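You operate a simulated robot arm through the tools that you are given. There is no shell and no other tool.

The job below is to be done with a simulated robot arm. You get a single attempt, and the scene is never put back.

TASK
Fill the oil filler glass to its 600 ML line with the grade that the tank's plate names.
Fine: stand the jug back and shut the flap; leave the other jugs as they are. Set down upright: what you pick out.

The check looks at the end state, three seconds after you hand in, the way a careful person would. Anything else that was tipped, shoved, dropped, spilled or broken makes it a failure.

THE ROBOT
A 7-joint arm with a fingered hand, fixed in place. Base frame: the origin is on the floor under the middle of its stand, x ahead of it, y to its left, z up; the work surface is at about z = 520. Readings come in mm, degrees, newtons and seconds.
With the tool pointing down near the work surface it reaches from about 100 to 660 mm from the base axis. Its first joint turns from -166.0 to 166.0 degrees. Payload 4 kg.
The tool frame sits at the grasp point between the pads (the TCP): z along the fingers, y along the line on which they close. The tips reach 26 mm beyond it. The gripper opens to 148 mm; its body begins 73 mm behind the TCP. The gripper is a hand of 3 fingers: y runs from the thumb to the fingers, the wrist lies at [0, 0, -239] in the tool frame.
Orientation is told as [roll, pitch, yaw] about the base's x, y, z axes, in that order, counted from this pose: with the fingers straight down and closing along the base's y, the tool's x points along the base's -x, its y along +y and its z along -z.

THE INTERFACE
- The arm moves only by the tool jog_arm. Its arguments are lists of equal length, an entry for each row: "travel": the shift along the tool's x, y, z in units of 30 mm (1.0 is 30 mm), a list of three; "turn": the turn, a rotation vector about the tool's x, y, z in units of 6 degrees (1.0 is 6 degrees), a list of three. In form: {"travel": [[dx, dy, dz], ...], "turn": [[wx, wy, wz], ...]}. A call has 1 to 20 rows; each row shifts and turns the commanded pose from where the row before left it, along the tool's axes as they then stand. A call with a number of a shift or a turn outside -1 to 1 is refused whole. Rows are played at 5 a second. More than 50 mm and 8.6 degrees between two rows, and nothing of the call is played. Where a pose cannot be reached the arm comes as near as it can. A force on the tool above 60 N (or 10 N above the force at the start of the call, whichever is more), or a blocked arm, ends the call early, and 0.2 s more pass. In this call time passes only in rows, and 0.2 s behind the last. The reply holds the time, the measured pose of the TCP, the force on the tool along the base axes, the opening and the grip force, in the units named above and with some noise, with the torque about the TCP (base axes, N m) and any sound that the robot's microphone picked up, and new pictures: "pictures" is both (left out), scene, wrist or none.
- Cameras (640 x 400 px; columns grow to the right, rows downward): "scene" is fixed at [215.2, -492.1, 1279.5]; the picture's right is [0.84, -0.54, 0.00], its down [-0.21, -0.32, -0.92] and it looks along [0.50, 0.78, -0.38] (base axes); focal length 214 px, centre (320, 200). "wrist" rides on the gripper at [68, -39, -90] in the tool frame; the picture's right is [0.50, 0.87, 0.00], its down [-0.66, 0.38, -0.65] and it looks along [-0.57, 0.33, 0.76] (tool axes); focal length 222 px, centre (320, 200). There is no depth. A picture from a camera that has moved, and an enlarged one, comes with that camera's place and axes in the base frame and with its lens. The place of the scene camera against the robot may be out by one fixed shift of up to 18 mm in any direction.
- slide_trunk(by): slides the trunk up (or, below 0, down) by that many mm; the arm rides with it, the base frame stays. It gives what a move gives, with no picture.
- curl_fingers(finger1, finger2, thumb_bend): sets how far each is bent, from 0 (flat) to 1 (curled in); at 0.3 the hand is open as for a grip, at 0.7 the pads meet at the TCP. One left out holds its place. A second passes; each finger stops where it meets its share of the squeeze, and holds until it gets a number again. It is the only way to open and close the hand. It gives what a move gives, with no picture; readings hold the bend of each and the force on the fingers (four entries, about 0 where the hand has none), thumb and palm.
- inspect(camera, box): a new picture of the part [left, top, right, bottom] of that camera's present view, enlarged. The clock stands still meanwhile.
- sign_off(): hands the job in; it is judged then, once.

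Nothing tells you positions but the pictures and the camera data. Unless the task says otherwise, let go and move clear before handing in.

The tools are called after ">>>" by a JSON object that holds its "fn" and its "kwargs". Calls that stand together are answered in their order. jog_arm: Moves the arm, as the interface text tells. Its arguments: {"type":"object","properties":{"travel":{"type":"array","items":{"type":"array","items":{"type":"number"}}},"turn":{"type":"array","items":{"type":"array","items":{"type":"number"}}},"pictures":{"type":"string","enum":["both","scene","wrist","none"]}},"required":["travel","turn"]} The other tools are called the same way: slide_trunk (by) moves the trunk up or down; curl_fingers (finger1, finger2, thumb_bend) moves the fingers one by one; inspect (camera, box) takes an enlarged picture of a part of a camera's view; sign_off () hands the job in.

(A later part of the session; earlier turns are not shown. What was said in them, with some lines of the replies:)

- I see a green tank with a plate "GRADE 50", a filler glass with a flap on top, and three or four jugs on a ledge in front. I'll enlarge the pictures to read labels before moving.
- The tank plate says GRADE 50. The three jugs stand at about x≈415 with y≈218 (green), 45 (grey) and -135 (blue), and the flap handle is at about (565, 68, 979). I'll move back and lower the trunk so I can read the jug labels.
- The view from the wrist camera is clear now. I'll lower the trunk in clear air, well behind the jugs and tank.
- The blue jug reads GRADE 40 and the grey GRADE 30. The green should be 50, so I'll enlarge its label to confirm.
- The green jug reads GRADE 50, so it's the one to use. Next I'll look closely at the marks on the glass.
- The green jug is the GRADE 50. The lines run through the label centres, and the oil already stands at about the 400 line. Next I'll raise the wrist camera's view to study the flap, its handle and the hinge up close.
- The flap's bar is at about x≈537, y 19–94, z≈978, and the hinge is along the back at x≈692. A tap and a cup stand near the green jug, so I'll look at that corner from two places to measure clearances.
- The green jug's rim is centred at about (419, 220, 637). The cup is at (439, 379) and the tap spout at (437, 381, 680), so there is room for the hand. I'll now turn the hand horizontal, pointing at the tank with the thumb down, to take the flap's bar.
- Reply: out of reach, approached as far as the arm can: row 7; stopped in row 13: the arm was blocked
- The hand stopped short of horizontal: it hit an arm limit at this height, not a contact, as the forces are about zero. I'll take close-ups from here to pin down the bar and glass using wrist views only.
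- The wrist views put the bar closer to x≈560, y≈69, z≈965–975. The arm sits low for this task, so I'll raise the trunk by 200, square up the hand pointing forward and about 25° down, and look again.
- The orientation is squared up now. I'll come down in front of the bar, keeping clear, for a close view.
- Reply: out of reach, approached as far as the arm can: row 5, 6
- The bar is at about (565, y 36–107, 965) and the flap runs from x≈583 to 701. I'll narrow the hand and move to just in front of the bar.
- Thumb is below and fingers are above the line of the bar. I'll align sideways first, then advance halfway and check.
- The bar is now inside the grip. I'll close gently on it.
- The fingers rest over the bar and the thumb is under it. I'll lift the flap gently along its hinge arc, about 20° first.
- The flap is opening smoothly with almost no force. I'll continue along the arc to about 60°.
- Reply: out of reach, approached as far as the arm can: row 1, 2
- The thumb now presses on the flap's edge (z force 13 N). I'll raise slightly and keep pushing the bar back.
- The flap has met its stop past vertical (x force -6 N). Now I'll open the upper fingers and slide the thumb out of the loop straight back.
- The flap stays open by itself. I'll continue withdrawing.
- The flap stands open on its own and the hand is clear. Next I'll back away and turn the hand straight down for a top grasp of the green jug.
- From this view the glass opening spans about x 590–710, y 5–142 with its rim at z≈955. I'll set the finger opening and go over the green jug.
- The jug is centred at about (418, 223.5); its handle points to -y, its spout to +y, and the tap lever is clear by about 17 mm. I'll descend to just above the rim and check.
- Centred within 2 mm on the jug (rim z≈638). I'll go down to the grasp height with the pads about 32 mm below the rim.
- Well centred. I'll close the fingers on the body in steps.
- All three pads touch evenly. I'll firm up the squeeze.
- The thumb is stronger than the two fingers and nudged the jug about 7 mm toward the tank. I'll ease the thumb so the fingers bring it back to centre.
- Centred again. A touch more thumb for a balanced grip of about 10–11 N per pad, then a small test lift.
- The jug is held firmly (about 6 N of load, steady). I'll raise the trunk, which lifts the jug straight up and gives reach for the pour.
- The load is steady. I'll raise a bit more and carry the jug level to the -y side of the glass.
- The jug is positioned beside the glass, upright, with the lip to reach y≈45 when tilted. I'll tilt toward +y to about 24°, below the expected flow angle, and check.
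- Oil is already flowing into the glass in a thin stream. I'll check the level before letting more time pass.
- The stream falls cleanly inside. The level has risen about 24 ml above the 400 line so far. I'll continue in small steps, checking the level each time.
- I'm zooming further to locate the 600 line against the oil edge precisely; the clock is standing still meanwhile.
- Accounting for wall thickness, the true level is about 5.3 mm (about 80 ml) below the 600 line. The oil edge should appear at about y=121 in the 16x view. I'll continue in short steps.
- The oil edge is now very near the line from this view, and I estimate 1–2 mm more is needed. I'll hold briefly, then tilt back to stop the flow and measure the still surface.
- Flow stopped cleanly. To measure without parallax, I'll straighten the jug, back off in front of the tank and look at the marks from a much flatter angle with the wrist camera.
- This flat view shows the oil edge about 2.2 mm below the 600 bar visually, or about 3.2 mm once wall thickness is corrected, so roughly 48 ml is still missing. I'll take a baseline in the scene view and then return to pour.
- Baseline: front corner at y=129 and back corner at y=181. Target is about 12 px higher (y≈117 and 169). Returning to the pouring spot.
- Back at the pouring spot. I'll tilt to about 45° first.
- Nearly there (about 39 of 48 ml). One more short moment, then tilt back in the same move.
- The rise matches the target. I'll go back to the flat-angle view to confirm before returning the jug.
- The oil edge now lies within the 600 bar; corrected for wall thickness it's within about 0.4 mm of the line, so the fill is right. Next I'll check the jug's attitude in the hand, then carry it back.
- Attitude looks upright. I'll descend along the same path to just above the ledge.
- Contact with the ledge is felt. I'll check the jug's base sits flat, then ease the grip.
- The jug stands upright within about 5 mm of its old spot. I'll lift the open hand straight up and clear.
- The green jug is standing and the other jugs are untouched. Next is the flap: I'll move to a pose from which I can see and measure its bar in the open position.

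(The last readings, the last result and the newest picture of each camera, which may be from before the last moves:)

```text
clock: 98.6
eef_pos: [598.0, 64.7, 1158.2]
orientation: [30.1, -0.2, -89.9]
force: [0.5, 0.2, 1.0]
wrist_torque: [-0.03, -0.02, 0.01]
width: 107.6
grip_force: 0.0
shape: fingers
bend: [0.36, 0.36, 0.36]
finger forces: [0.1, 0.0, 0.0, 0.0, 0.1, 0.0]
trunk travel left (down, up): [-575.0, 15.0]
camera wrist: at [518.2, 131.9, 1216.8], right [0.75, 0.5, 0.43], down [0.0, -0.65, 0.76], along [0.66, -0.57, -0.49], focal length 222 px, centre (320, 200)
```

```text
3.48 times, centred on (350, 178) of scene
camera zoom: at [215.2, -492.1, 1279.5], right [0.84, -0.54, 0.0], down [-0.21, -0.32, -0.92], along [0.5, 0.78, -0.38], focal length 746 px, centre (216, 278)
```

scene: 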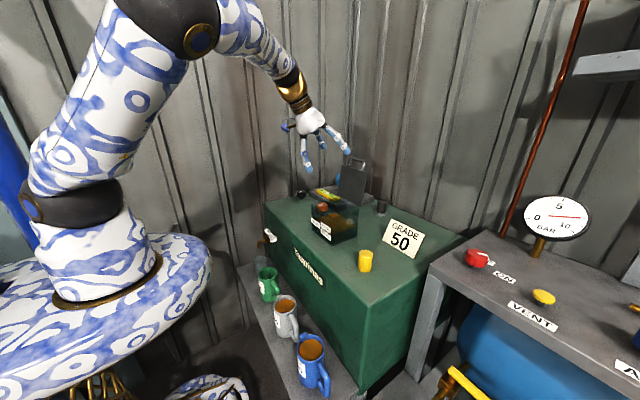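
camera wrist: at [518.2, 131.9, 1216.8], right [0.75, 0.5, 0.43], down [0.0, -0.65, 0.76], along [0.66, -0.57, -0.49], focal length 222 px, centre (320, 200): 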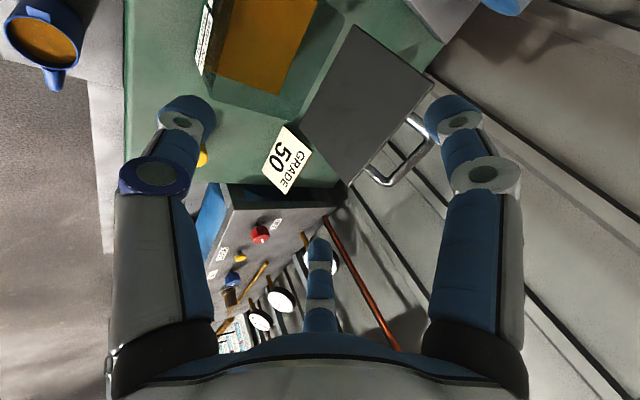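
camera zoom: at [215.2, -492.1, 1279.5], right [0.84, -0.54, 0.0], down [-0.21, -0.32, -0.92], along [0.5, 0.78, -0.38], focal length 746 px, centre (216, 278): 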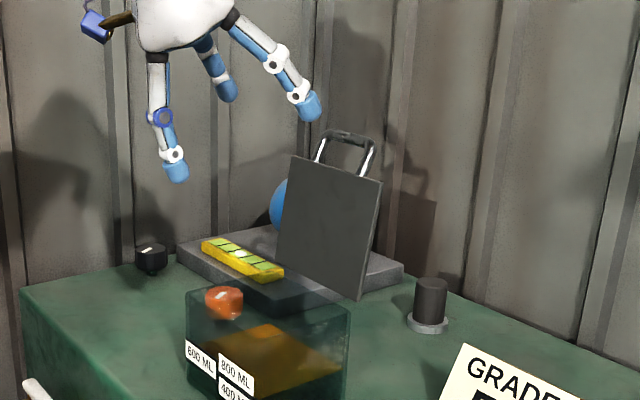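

The bar is at about (753, 36–103, 1100) and the flap is open about 105°. I'll shape the hand so the fingers go behind the bar and the thumb in front, and come in from above.

>>> {"fn": "curl_fingers", "kwargs": {"finger1": 0.45, "finger2": 0.45, "thumb_bend": 0.42}}

>>> {"fn": "jog_arm", "kwargs": {"travel": [[0.036, 0.88, 0.46], [0.036, 0.88, 0.46], [0.036, 0.88, 0.46], [0.036, 0.88, 0.46]], "turn": [[0, 0, 0], [0, 0, 0], [0, 0, 0], [0, 0, 0]], "pictures": "wrist"}}

>>> {"fn": "inspect", "kwargs": {"camera": "wrist", "box": [170, 40, 490, 260]}}

>>> {"fn": "inspect", "kwargs": {"camera": "scene", "box": [310, 110, 400, 220]}}

```text
clock: 99.6
eef_pos: [596.6, 65.3, 1158.2]
orientation: [30.0, -0.1, -89.9]
force: [-0.4, 0.1, -0.4]
wrist_torque: [0.0, 0.04, 0.03]
width: 83.8
grip_force: 0.0
shape: fingers
bend: [0.45, 0.45, 0.42]
finger forces: [0.0, 0.0, 0.0, 0.0, 0.0, 0.0]
trunk travel left (down, up): [-575.0, 15.0]
```

```text
clock: 100.6
eef_pos: [718.2, 70.8, 1164.3]
orientation: [29.9, -0.2, -89.9]
force: [-0.5, 0.3, 0.0]
wrist_torque: [-0.03, 0.03, -0.02]
width: 83.8
grip_force: 0.1
shape: fingers
bend: [0.45, 0.45, 0.42]
finger forces: [0.0, 0.1, 0.1, 0.1, 0.0, 0.1]
trunk travel left (down, up): [-575.0, 15.0]
camera wrist: at [638.9, 137.8, 1222.8], right [0.75, 0.5, 0.43], down [0.0, -0.65, 0.76], along [0.66, -0.57, -0.49], focal length 222 px, centre (320, 200)
```

wrist: 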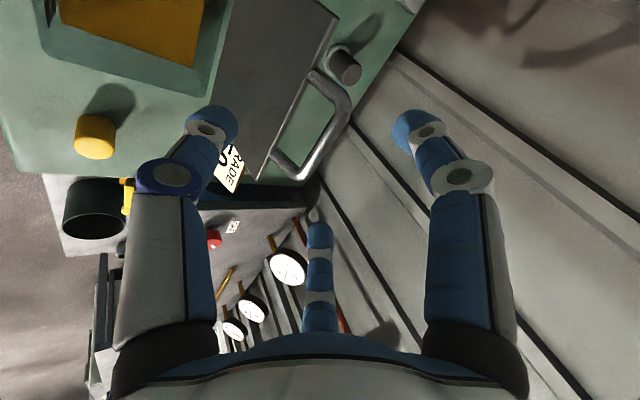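

```text
1.82 times, centred on (330, 150) of wrist
camera zoom: at [638.9, 137.8, 1222.8], right [0.75, 0.5, 0.43], down [0.0, -0.65, 0.76], along [0.66, -0.57, -0.49], focal length 404 px, centre (302, 291)
```

zoom: 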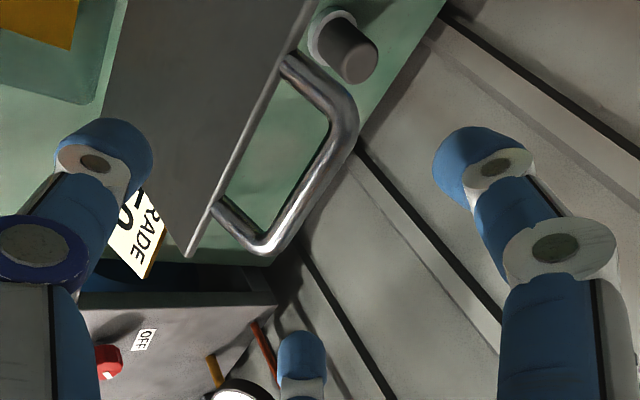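

```text
3.64 times, centred on (355, 165) of scene
camera zoom: at [215.2, -492.1, 1279.5], right [0.84, -0.54, 0.0], down [-0.21, -0.32, -0.92], along [0.5, 0.78, -0.38], focal length 780 px, centre (193, 327)
```

zoom: 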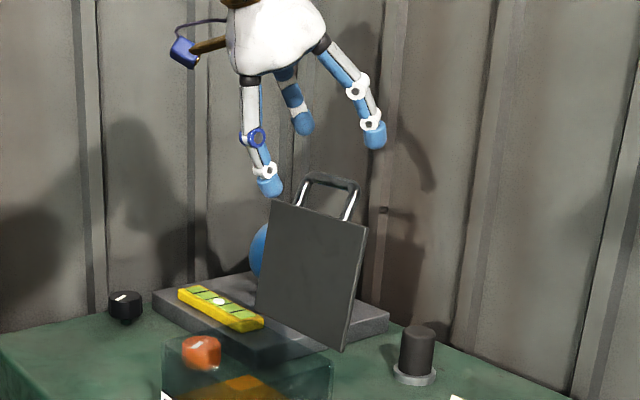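

The measured bar is at (749, y 37–100, 1107), directly ahead of the hand's axis. I'll advance so it sits between the fingers and thumb.

>>> {"fn": "jog_arm", "kwargs": {"travel": [[-0.03, -0.05, 0.6], [-0.03, -0.05, 0.6], [0, 0, 0.55]], "turn": [[0, 0, 0], [0, 0, 0], [0, 0, 0]], "pictures": "wrist"}}

>>> {"fn": "inspect", "kwargs": {"camera": "wrist", "box": [170, 40, 490, 260]}}

>>> {"fn": "inspect", "kwargs": {"camera": "scene", "box": [320, 130, 400, 220]}}

```text
clock: 101.4
eef_pos: [743.6, 68.6, 1116.9]
orientation: [30.2, -0.1, -89.9]
force: [-0.6, 0.1, 0.5]
wrist_torque: [0.03, 0.0, 0.01]
width: 84.1
grip_force: 0.1
shape: fingers
bend: [0.45, 0.45, 0.42]
finger forces: [0.0, 0.0, 0.1, 0.0, 0.1, 0.0]
trunk travel left (down, up): [-575.0, 15.0]
camera wrist: at [663.1, 136.1, 1174.9], right [0.75, 0.5, 0.43], down [0.0, -0.65, 0.76], along [0.66, -0.57, -0.49], focal length 222 px, centre (320, 200)
```

wrist: 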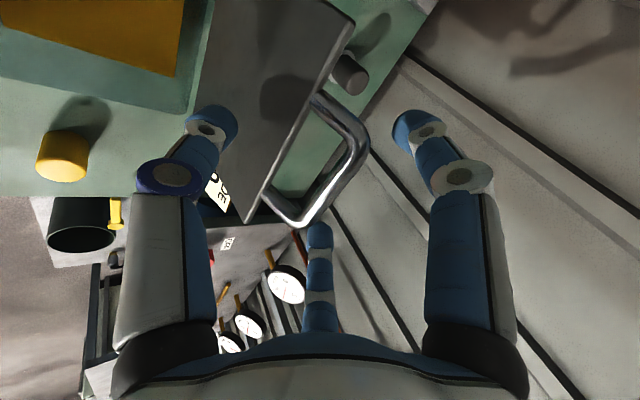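

```text
1.82 times, centred on (330, 150) of wrist
camera zoom: at [663.1, 136.1, 1174.9], right [0.75, 0.5, 0.43], down [0.0, -0.65, 0.76], along [0.66, -0.57, -0.49], focal length 404 px, centre (302, 291)
```

zoom: 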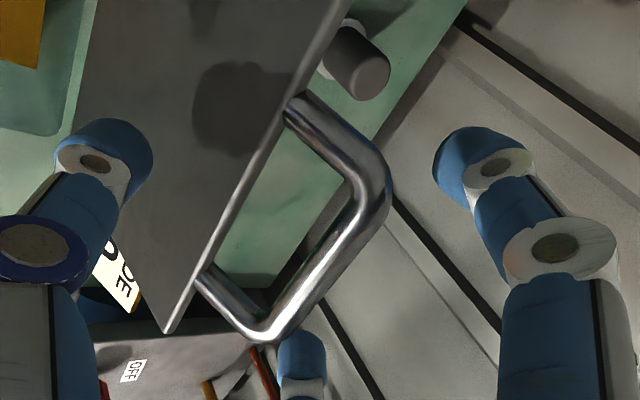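

```text
4.44 times, centred on (360, 175) of scene
camera zoom: at [215.2, -492.1, 1279.5], right [0.84, -0.54, 0.0], down [-0.21, -0.32, -0.92], along [0.5, 0.78, -0.38], focal length 953 px, centre (142, 311)
```

zoom: 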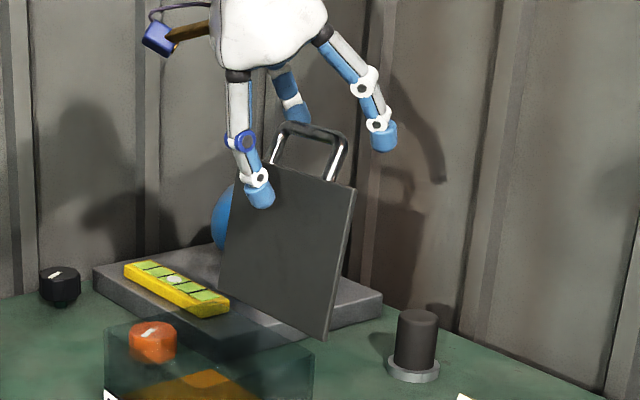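

The bar is centred in the grip. I'll close to a loose cage.

>>> {"fn": "curl_fingers", "kwargs": {"finger1": 0.55, "finger2": 0.55, "thumb_bend": 0.6}}

>>> {"fn": "inspect", "kwargs": {"camera": "wrist", "box": [170, 40, 490, 260]}}

>>> {"fn": "inspect", "kwargs": {"camera": "scene", "box": [320, 130, 400, 220]}}

```text
clock: 102.4
eef_pos: [741.8, 69.5, 1116.4]
orientation: [30.1, -0.1, -89.9]
force: [-3.0, -0.8, -1.5]
wrist_torque: [0.0, 0.14, 0.0]
width: 44.0
grip_force: 2.4
shape: fingers
bend: [0.55, 0.55, 0.57]
finger forces: [0.4, 0.4, 0.0, 0.0, 3.8, 0.0]
trunk travel left (down, up): [-575.0, 15.0]
```

```text
1.82 times, centred on (330, 150) of wrist
camera zoom: at [662.5, 136.0, 1175.1], right [0.75, 0.5, 0.43], down [0.0, -0.65, 0.76], along [0.66, -0.57, -0.49], focal length 404 px, centre (302, 291)
```

zoom: 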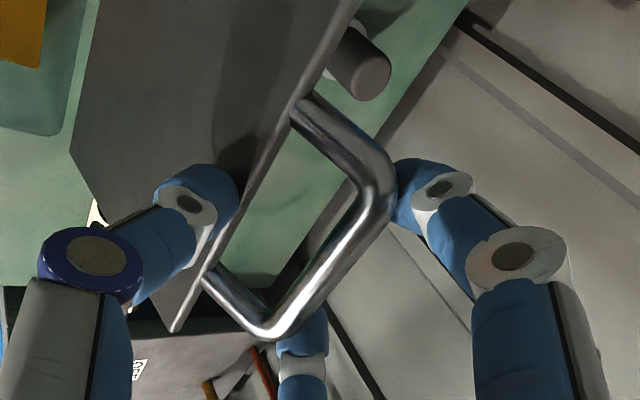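

```text
4.44 times, centred on (360, 175) of scene
camera zoom: at [215.2, -492.1, 1279.5], right [0.84, -0.54, 0.0], down [-0.21, -0.32, -0.92], along [0.5, 0.78, -0.38], focal length 953 px, centre (142, 311)
```

zoom: 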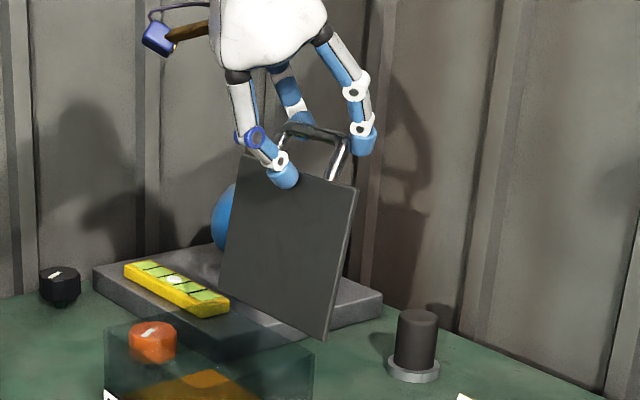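

The fingers are behind the bar and the thumb is against the flap's edge. I'll pull it back over past vertical along the arc.

>>> {"fn": "jog_arm", "kwargs": {"travel": [[0, -0.224, -0.216], [0, -0.22, -0.22], [0, -0.377, -0.243], [0, -0.37, -0.254]], "turn": [[-0.183, 0, 0], [-0.183, 0, 0], [-0.275, 0, 0], [-0.275, 0, 0]], "pictures": "wrist"}}

>>> {"fn": "inspect", "kwargs": {"camera": "scene", "box": [310, 130, 400, 240]}}

```text
clock: 103.4
eef_pos: [697.1, 67.8, 1122.3]
orientation: [35.6, -0.1, -89.9]
force: [-1.2, -0.3, -0.1]
wrist_torque: [-0.02, -0.02, 0.01]
width: 39.1
grip_force: 0.1
shape: fingers
bend: [0.55, 0.55, 0.6]
finger forces: [0.2, 0.1, 0.0, 0.0, 0.0, 0.0]
trunk travel left (down, up): [-575.0, 15.0]
camera wrist: at [612.0, 135.9, 1172.5], right [0.7, 0.5, 0.5], down [-0.07, -0.65, 0.75], along [0.71, -0.57, -0.42], focal length 222 px, centre (320, 200)
```

wrist: 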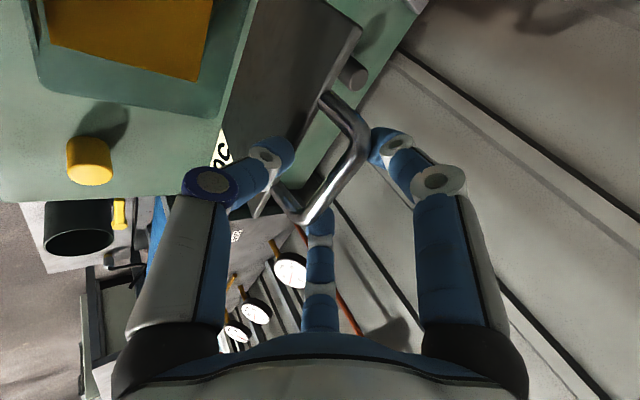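

```text
3.64 times, centred on (355, 185) of scene
camera zoom: at [215.2, -492.1, 1279.5], right [0.84, -0.54, 0.0], down [-0.21, -0.32, -0.92], along [0.5, 0.78, -0.38], focal length 780 px, centre (193, 254)
```

zoom: 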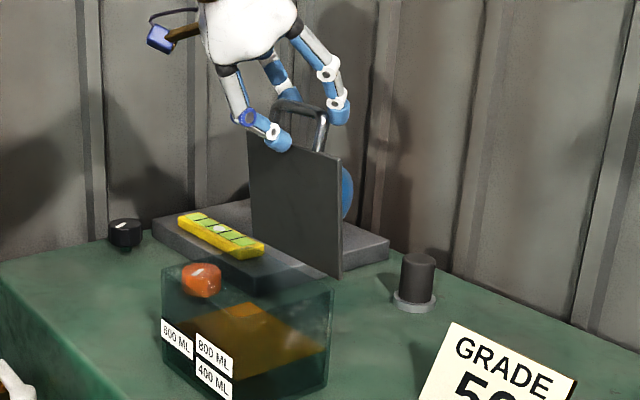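

>>> {"fn": "jog_arm", "kwargs": {"travel": [[0, -0.4, -0.2], [0, -0.394, -0.211], [0, -0.422, -0.153], [0, -0.417, -0.165]], "turn": [[-0.275, 0, 0], [-0.275, 0, 0], [-0.275, 0, 0], [-0.275, 0, 0]], "pictures": "wrist"}}

>>> {"fn": "inspect", "kwargs": {"camera": "scene", "box": [300, 140, 390, 240]}}

```text
clock: 104.4
eef_pos: [644.6, 68.8, 1108.6]
orientation: [42.2, -0.1, -90.0]
force: [0.4, 0.5, 0.1]
wrist_torque: [0.05, 0.0, 0.02]
width: 38.4
grip_force: 0.0
shape: fingers
bend: [0.55, 0.55, 0.6]
finger forces: [0.0, 0.1, 0.0, 0.0, 0.0, 0.1]
trunk travel left (down, up): [-575.0, 15.0]
camera wrist: at [554.9, 135.2, 1150.4], right [0.64, 0.5, 0.58], down [-0.16, -0.65, 0.74], along [0.75, -0.57, -0.34], focal length 222 px, centre (320, 200)
```

wrist: 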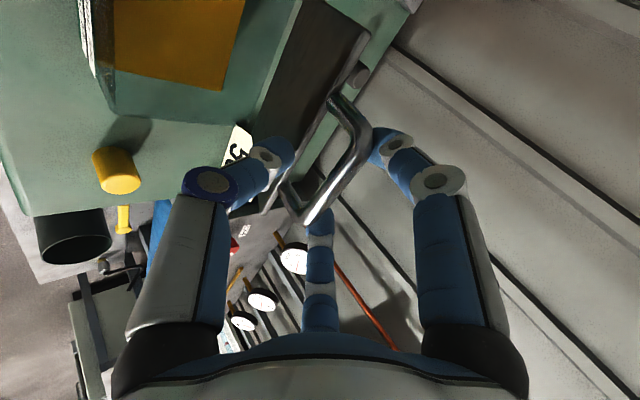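

```text
4.00 times, centred on (345, 190) of scene
camera zoom: at [215.2, -492.1, 1279.5], right [0.84, -0.54, 0.0], down [-0.21, -0.32, -0.92], along [0.5, 0.78, -0.38], focal length 858 px, centre (220, 240)
```

zoom: 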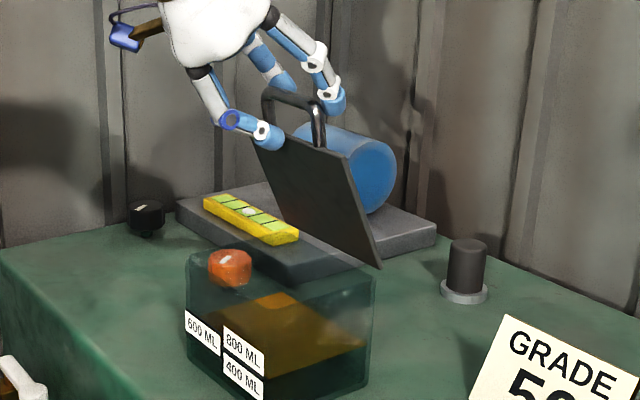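

>>> {"fn": "jog_arm", "kwargs": {"travel": [[0, -0.438, -0.104], [0, -0.435, -0.117], [0, -0.447, -0.055], [0, -0.446, -0.068]], "turn": [[-0.275, 0, 0], [-0.275, 0, 0], [-0.275, 0, 0], [-0.275, 0, 0]], "pictures": "wrist"}}

>>> {"fn": "inspect", "kwargs": {"camera": "scene", "box": [290, 150, 380, 245]}}

```text
clock: 105.4
eef_pos: [601.1, 67.6, 1079.9]
orientation: [48.8, -0.1, -89.9]
force: [-0.2, 0.2, -0.4]
wrist_torque: [-0.02, -0.01, -0.03]
width: 38.6
grip_force: 0.0
shape: fingers
bend: [0.55, 0.55, 0.6]
finger forces: [0.2, 0.1, 0.1, 0.0, 0.1, 0.0]
trunk travel left (down, up): [-575.0, 15.0]
camera wrist: at [506.7, 134.8, 1110.1], right [0.57, 0.5, 0.65], down [-0.24, -0.65, 0.72], along [0.79, -0.57, -0.25], focal length 222 px, centre (320, 200)
```

wrist: 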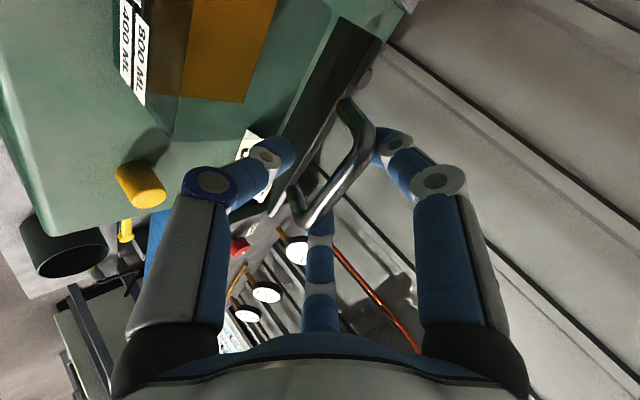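

```text
4.21 times, centred on (335, 198) of scene
camera zoom: at [215.2, -492.1, 1279.5], right [0.84, -0.54, 0.0], down [-0.21, -0.32, -0.92], along [0.5, 0.78, -0.38], focal length 903 px, centre (257, 210)
```

zoom: 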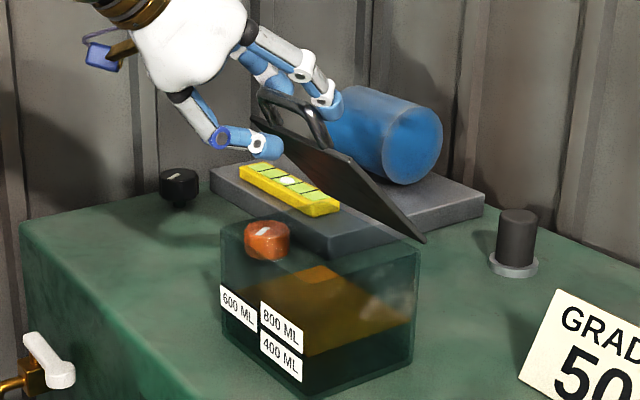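

>>> {"fn": "jog_arm", "kwargs": {"travel": [[0, -0.451, 0], [0, -0.451, -0.014], [0, -0.446, 0.049], [0, -0.448, 0.036]], "turn": [[-0.275, 0, 0], [-0.275, 0, 0], [-0.275, 0, 0], [-0.275, 0, 0]], "pictures": "wrist"}}

>>> {"fn": "inspect", "kwargs": {"camera": "scene", "box": [280, 155, 370, 245]}}

```text
clock: 106.4
eef_pos: [569.0, 68.2, 1035.6]
orientation: [55.4, 0.0, -89.8]
force: [-0.4, 0.3, -0.5]
wrist_torque: [-0.01, 0.03, 0.0]
width: 38.6
grip_force: 0.1
shape: fingers
bend: [0.55, 0.55, 0.6]
finger forces: [0.0, 0.1, 0.0, 0.1, 0.1, 0.1]
trunk travel left (down, up): [-575.0, 15.0]
camera wrist: at [471.4, 135.7, 1055.2], right [0.49, 0.5, 0.71], down [-0.32, -0.65, 0.68], along [0.81, -0.56, -0.16], focal length 222 px, centre (320, 200)
```

wrist: 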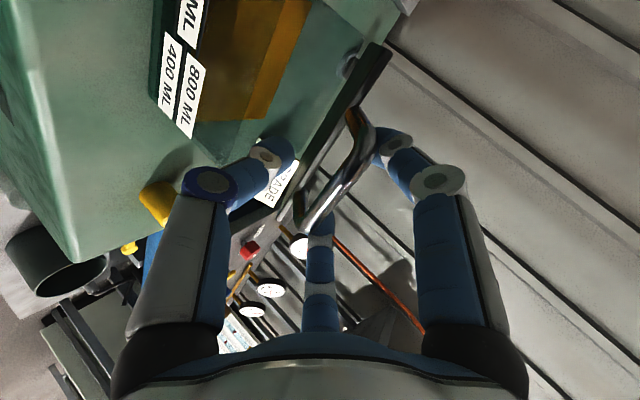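

```text
4.44 times, centred on (325, 200) of scene
camera zoom: at [215.2, -492.1, 1279.5], right [0.84, -0.54, 0.0], down [-0.21, -0.32, -0.92], along [0.5, 0.78, -0.38], focal length 953 px, centre (298, 200)
```

zoom: 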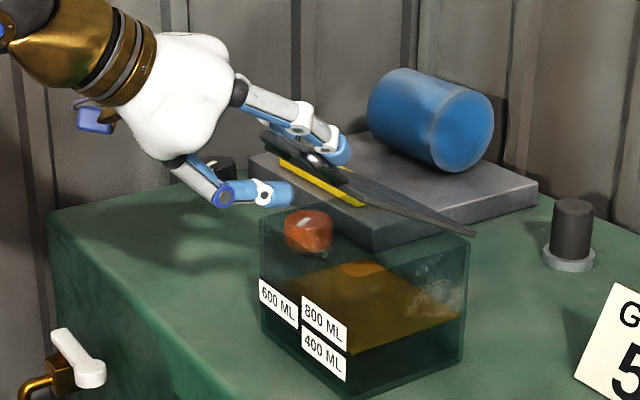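

>>> {"fn": "jog_arm", "kwargs": {"travel": [[0, -0.438, 0.099], [0, -0.441, 0.086], [0, -0.426, 0.147], [0, -0.3, 0.09]], "turn": [[-0.275, 0, 0], [-0.275, 0, 0], [-0.275, 0, 0], [-0.2, 0, 0]], "pictures": "wrist"}}

>>> {"fn": "inspect", "kwargs": {"camera": "scene", "box": [280, 165, 370, 245]}}

```text
clock: 107.4
eef_pos: [552.0, 68.3, 988.9]
orientation: [61.4, -0.1, -89.9]
force: [-0.3, -0.4, -1.2]
wrist_torque: [0.0, -0.01, 0.01]
width: 38.2
grip_force: 0.1
shape: fingers
bend: [0.55, 0.55, 0.6]
finger forces: [0.0, 0.1, 0.0, 0.0, 0.1, 0.0]
trunk travel left (down, up): [-575.0, 15.0]
camera wrist: at [454.6, 135.3, 997.8], right [0.41, 0.5, 0.76], down [-0.39, -0.65, 0.65], along [0.82, -0.57, -0.07], focal length 222 px, centre (320, 200)
```

wrist: 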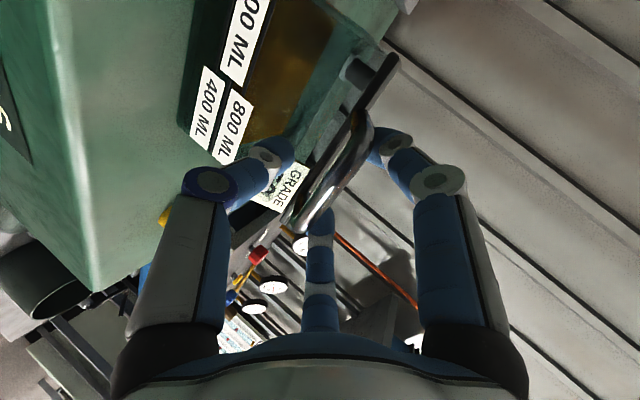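

```text
5.00 times, centred on (325, 205) of scene
camera zoom: at [215.2, -492.1, 1279.5], right [0.84, -0.54, 0.0], down [-0.21, -0.32, -0.92], along [0.5, 0.78, -0.38], focal length 1072 px, centre (295, 175)
```

zoom: 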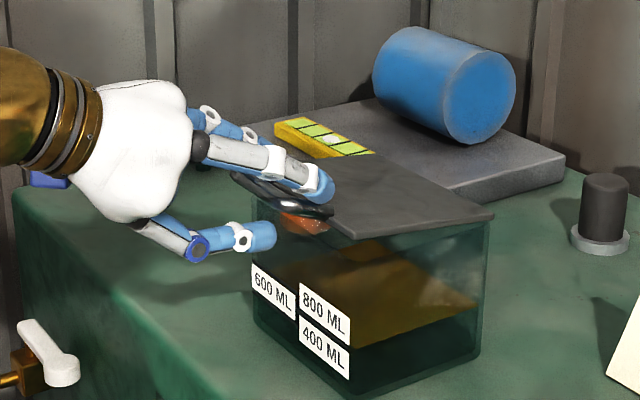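

>>> {"fn": "jog_arm", "kwargs": {"travel": [[0, -0.2, 0.09], [0, -0.2, 0.09]], "turn": [[-0.12, 0, 0], [-0.12, 0, 0]], "pictures": "none"}}

>>> {"fn": "inspect", "kwargs": {"camera": "scene", "box": [285, 175, 365, 245]}}

>>> {"fn": "inspect", "kwargs": {"camera": "wrist", "box": [170, 40, 490, 260]}}

```text
clock: 108.0
eef_pos: [552.0, 66.3, 975.5]
orientation: [62.9, 0.0, -89.9]
force: [-0.2, -0.6, 0.0]
wrist_torque: [0.02, -0.01, -0.01]
width: 38.3
grip_force: 0.1
shape: fingers
bend: [0.55, 0.55, 0.6]
finger forces: [0.0, 0.0, 0.0, 0.1, 0.0, 0.0]
trunk travel left (down, up): [-575.0, 15.0]
```

```text
5.71 times, centred on (325, 210) of scene
camera zoom: at [215.2, -492.1, 1279.5], right [0.84, -0.54, 0.0], down [-0.21, -0.32, -0.92], along [0.5, 0.78, -0.38], focal length 1226 px, centre (291, 143)
```

zoom: 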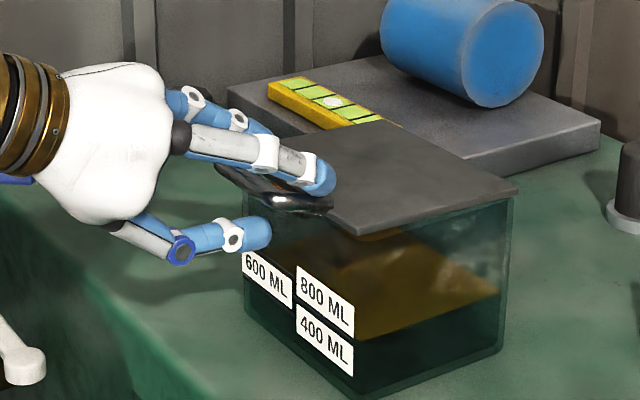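

```text
1.82 times, centred on (330, 150) of wrist
camera zoom: at [453.7, 134.6, 981.9], right [0.39, 0.5, 0.77], down [-0.41, -0.65, 0.64], along [0.82, -0.57, -0.05], focal length 404 px, centre (302, 291)
```

zoom: 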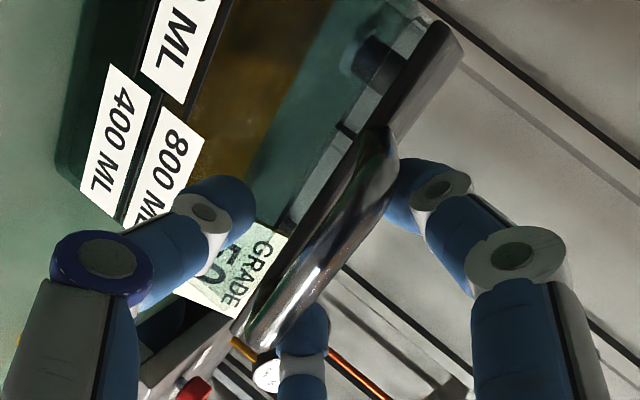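

The flap looks nearly shut. I'll press gently until I feel it seat.

>>> {"fn": "jog_arm", "kwargs": {"travel": [[0, -0.089, 0.047], [0, -0.089, 0.047]], "turn": [[0, 0, 0], [0, 0, 0]], "pictures": "none"}}

>>> {"fn": "jog_arm", "kwargs": {"travel": [[0, -0.06, 0.03]], "turn": [[0, 0, 0]], "pictures": "none"}}

>>> {"fn": "inspect", "kwargs": {"camera": "scene", "box": [285, 175, 365, 245]}}

```text
clock: 108.6
eef_pos: [552.8, 66.8, 967.8]
orientation: [62.9, -0.1, -89.9]
force: [0.7, 0.1, 1.1]
wrist_torque: [-0.01, -0.01, 0.01]
width: 38.6
grip_force: 0.3
shape: fingers
bend: [0.55, 0.55, 0.6]
finger forces: [0.0, 0.5, 0.0, 0.1, 0.0, 0.0]
trunk travel left (down, up): [-575.0, 15.0]
```

```text
clock: 109.0
eef_pos: [551.2, 67.9, 967.0]
orientation: [63.0, -0.1, -90.0]
force: [-0.1, -0.7, 1.9]
wrist_torque: [-0.03, -0.09, -0.02]
width: 38.8
grip_force: 0.9
shape: fingers
bend: [0.55, 0.55, 0.6]
finger forces: [0.4, 1.6, 0.0, 0.1, 0.0, 0.0]
trunk travel left (down, up): [-575.0, 15.0]
```

```text
5.71 times, centred on (325, 210) of scene
camera zoom: at [215.2, -492.1, 1279.5], right [0.84, -0.54, 0.0], down [-0.21, -0.32, -0.92], along [0.5, 0.78, -0.38], focal length 1226 px, centre (291, 143)
```

zoom: 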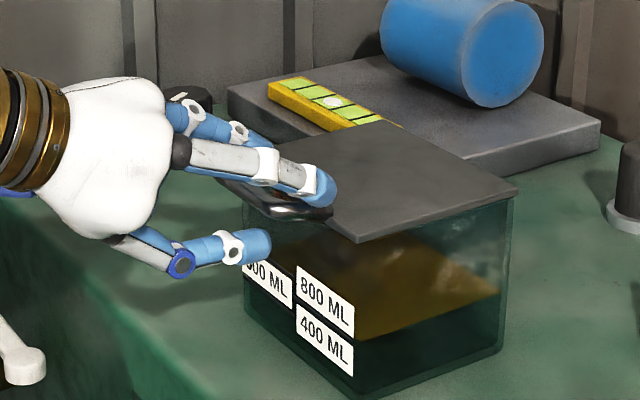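

>>> {"fn": "inspect", "kwargs": {"camera": "scene", "box": [295, 180, 355, 220]}}

>>> {"fn": "jog_arm", "kwargs": {"travel": [[0, -0.06, 0.03]], "turn": [[0, 0, 0]], "pictures": "none"}}

>>> {"fn": "inspect", "kwargs": {"camera": "scene", "box": [295, 180, 355, 220]}}

```text
10.00 times, centred on (325, 200) of scene
camera zoom: at [215.2, -492.1, 1279.5], right [0.84, -0.54, 0.0], down [-0.21, -0.32, -0.92], along [0.5, 0.78, -0.38], focal length 2145 px, centre (270, 200)
```

zoom: 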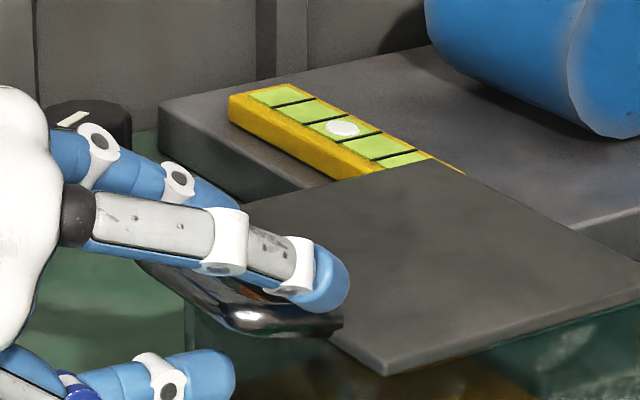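

```text
clock: 109.4
eef_pos: [551.9, 68.0, 966.3]
orientation: [63.0, -0.1, -89.9]
force: [-1.6, -1.3, 4.5]
wrist_torque: [-0.04, -0.15, -0.04]
width: 39.0
grip_force: 2.2
shape: fingers
bend: [0.55, 0.54, 0.6]
finger forces: [1.2, 2.4, 0.1, 0.1, 0.1, 0.0]
trunk travel left (down, up): [-575.0, 15.0]
```

```text
10.00 times, centred on (325, 200) of scene
camera zoom: at [215.2, -492.1, 1279.5], right [0.84, -0.54, 0.0], down [-0.21, -0.32, -0.92], along [0.5, 0.78, -0.38], focal length 2145 px, centre (270, 200)
```

zoom: 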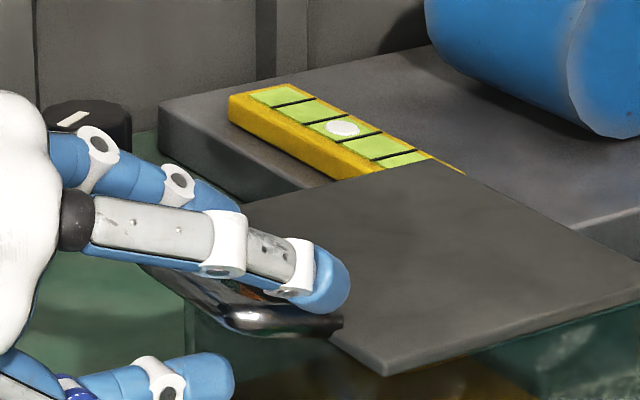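

The flap's corner matches its original closed position exactly and it resists the press, so it's shut. I'll open the hand and withdraw.

>>> {"fn": "curl_fingers", "kwargs": {"finger1": 0.42, "finger2": 0.42, "thumb_bend": 0.42}}

>>> {"fn": "jog_arm", "kwargs": {"travel": [[0, 0, -0.5], [0, 0, -0.9], [0, 0, -0.9]], "turn": [[0, 0, 0], [0, 0, 0], [0, 0, 0]], "pictures": "wrist"}}

>>> {"fn": "inspect", "kwargs": {"camera": "scene", "box": [295, 180, 355, 220]}}

```text
clock: 110.4
eef_pos: [553.2, 68.0, 965.1]
orientation: [62.8, -0.1, -89.9]
force: [0.5, 0.4, -0.1]
wrist_torque: [0.0, -0.01, -0.01]
width: 88.2
grip_force: 0.1
shape: fingers
bend: [0.42, 0.42, 0.42]
finger forces: [0.0, 0.1, 0.0, 0.0, 0.0, 0.0]
trunk travel left (down, up): [-575.0, 15.0]
```

```text
clock: 111.2
eef_pos: [516.6, 75.3, 994.5]
orientation: [62.9, -0.1, -89.9]
force: [-0.9, 0.6, -0.2]
wrist_torque: [-0.01, 0.03, 0.03]
width: 87.9
grip_force: 0.0
shape: fingers
bend: [0.42, 0.42, 0.42]
finger forces: [0.0, 0.0, 0.0, 0.1, 0.0, 0.0]
out of reach, approached as far as the arm can: row 2, 3
trunk travel left (down, up): [-575.0, 15.0]
camera wrist: at [418.5, 143.3, 1000.4], right [0.39, 0.5, 0.77], down [-0.41, -0.65, 0.64], along [0.82, -0.57, -0.05], focal length 222 px, centre (320, 200)
```

wrist: 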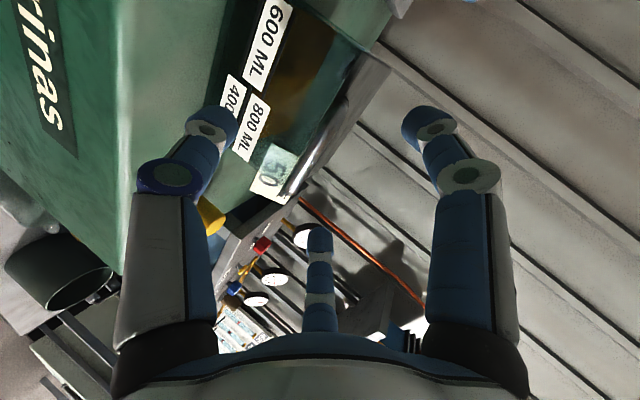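

```text
10.00 times, centred on (325, 200) of scene
camera zoom: at [215.2, -492.1, 1279.5], right [0.84, -0.54, 0.0], down [-0.21, -0.32, -0.92], along [0.5, 0.78, -0.38], focal length 2145 px, centre (270, 200)
```

zoom: 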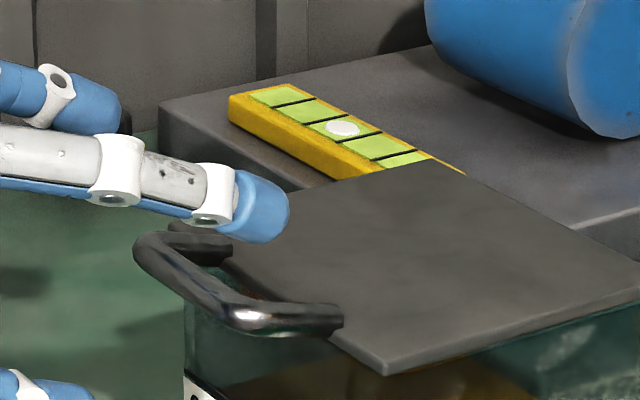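

The flap stays shut and the hand is free. I'll raise straight up and away.

>>> {"fn": "jog_arm", "kwargs": {"travel": [[0, 0.89, -0.454], [0, 0.89, -0.454], [0, 0.89, -0.454], [0, 0.89, -0.454], [0, 0.89, -0.454], [0, 0.89, -0.454]], "turn": [[0, 0, 0], [0, 0, 0], [0, 0, 0], [0, 0, 0], [0, 0, 0], [0, 0, 0]]}}

>>> {"fn": "inspect", "kwargs": {"camera": "scene", "box": [240, 170, 400, 300]}}

>>> {"fn": "inspect", "kwargs": {"camera": "scene", "box": [306, 195, 366, 245]}}

```text
clock: 112.6
eef_pos: [516.6, 76.7, 1171.7]
orientation: [62.9, -0.2, -89.9]
force: [0.0, -0.2, -0.7]
wrist_torque: [-0.06, 0.04, 0.01]
width: 87.9
grip_force: 0.0
shape: fingers
bend: [0.42, 0.42, 0.42]
finger forces: [0.0, 0.0, 0.0, 0.0, 0.1, 0.0]
trunk travel left (down, up): [-575.0, 15.0]
camera wrist: at [417.8, 143.6, 1179.1], right [0.39, 0.5, 0.77], down [-0.41, -0.65, 0.64], along [0.82, -0.56, -0.05], focal length 222 px, centre (320, 200)
```

scene: 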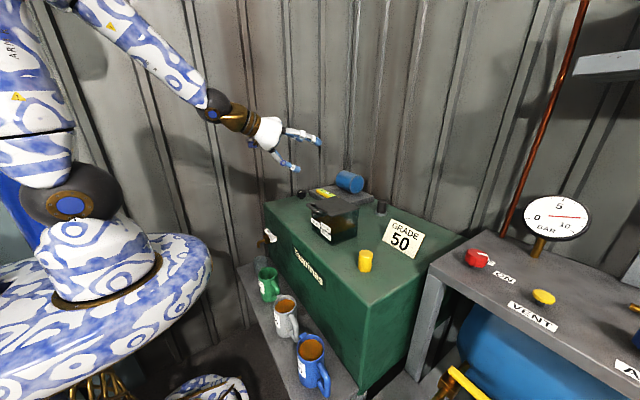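
wrist: 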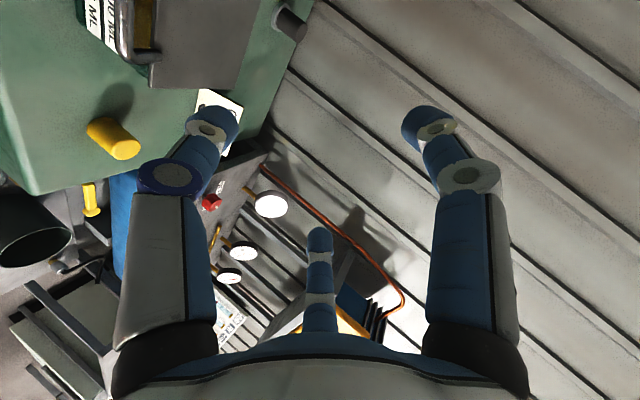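

```text
3.08 times, centred on (320, 235) of scene
camera zoom: at [215.2, -492.1, 1279.5], right [0.84, -0.54, 0.0], down [-0.21, -0.32, -0.92], along [0.5, 0.78, -0.38], focal length 660 px, centre (320, 92)
```

zoom: 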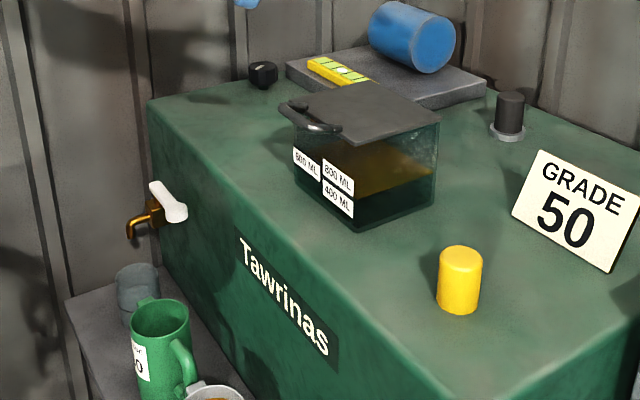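

```text
8.00 times, centred on (336, 220) of scene
camera zoom: at [215.2, -492.1, 1279.5], right [0.84, -0.54, 0.0], down [-0.21, -0.32, -0.92], along [0.5, 0.78, -0.38], focal length 1716 px, centre (192, 40)
```

zoom: 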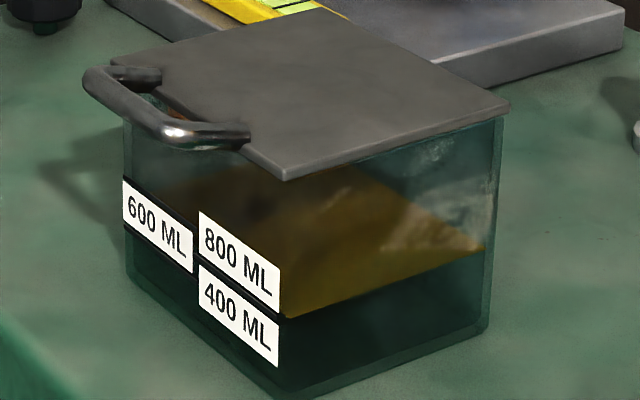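

Everything looks in place. A final comparison of the jugs against the first picture.

>>> {"fn": "inspect", "kwargs": {"camera": "scene", "box": [220, 220, 380, 400]}}

>>> {"fn": "inspect", "kwargs": {"camera": "scene", "box": [250, 260, 290, 310]}}

```text
2.22 times, centred on (300, 310) of scene
camera zoom: at [215.2, -492.1, 1279.5], right [0.84, -0.54, 0.0], down [-0.21, -0.32, -0.92], along [0.5, 0.78, -0.38], focal length 477 px, centre (364, -44)
```

zoom: 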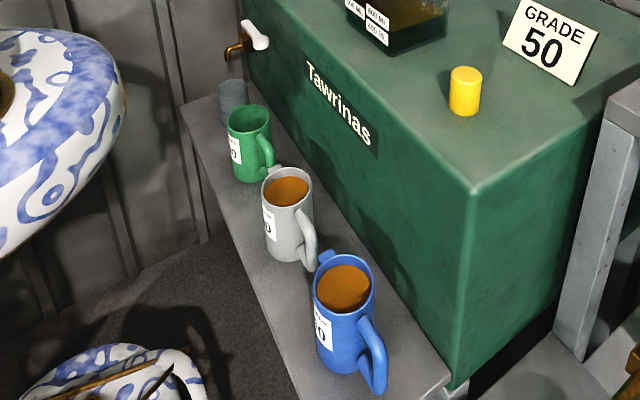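

```text
8.00 times, centred on (270, 285) of scene
camera zoom: at [215.2, -492.1, 1279.5], right [0.84, -0.54, 0.0], down [-0.21, -0.32, -0.92], along [0.5, 0.78, -0.38], focal length 1716 px, centre (720, -480)
```

zoom: 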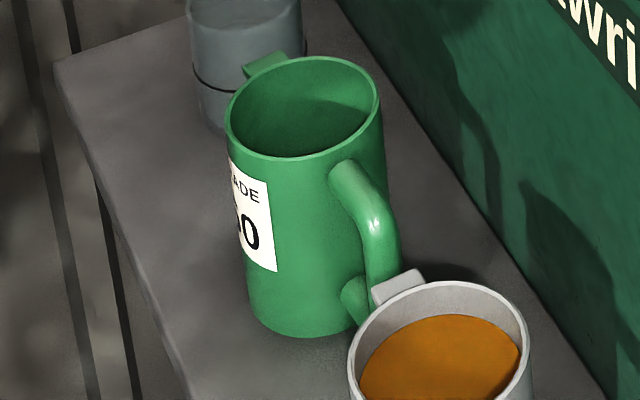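

The green GRADE 50 jug stands upright back in its place and the other jugs haven't moved. The glass is at its 600 ML line, the flap is shut, and the hand is clear with nothing spilled. I'm handing in.

>>> {"fn": "sign_off", "kwargs": {}}

```text
The job is handed in.
```

The oil filler glass is filled to its 600 ML line with grade 50, and I've handed the job in. From the wrist camera's flat-angle view, corrected for the glass wall, the level is within about 0.4 mm of the line, roughly 6 ml.

- **Oil used:** I poured from the green jug, which is labelled GRADE 50 to match the tank's plate. The glass held about 400 ml at the start.
- **Jug:** it stands upright again, about 5 mm from where it was and turned a degree or two.
- **Flap:** it is shut, with its front corner back where it was in the first picture.
- **Everything else:** the grey and blue jugs were not touched, and I saw no spilled oil in the last pictures. The hand is empty and clear of the tank.
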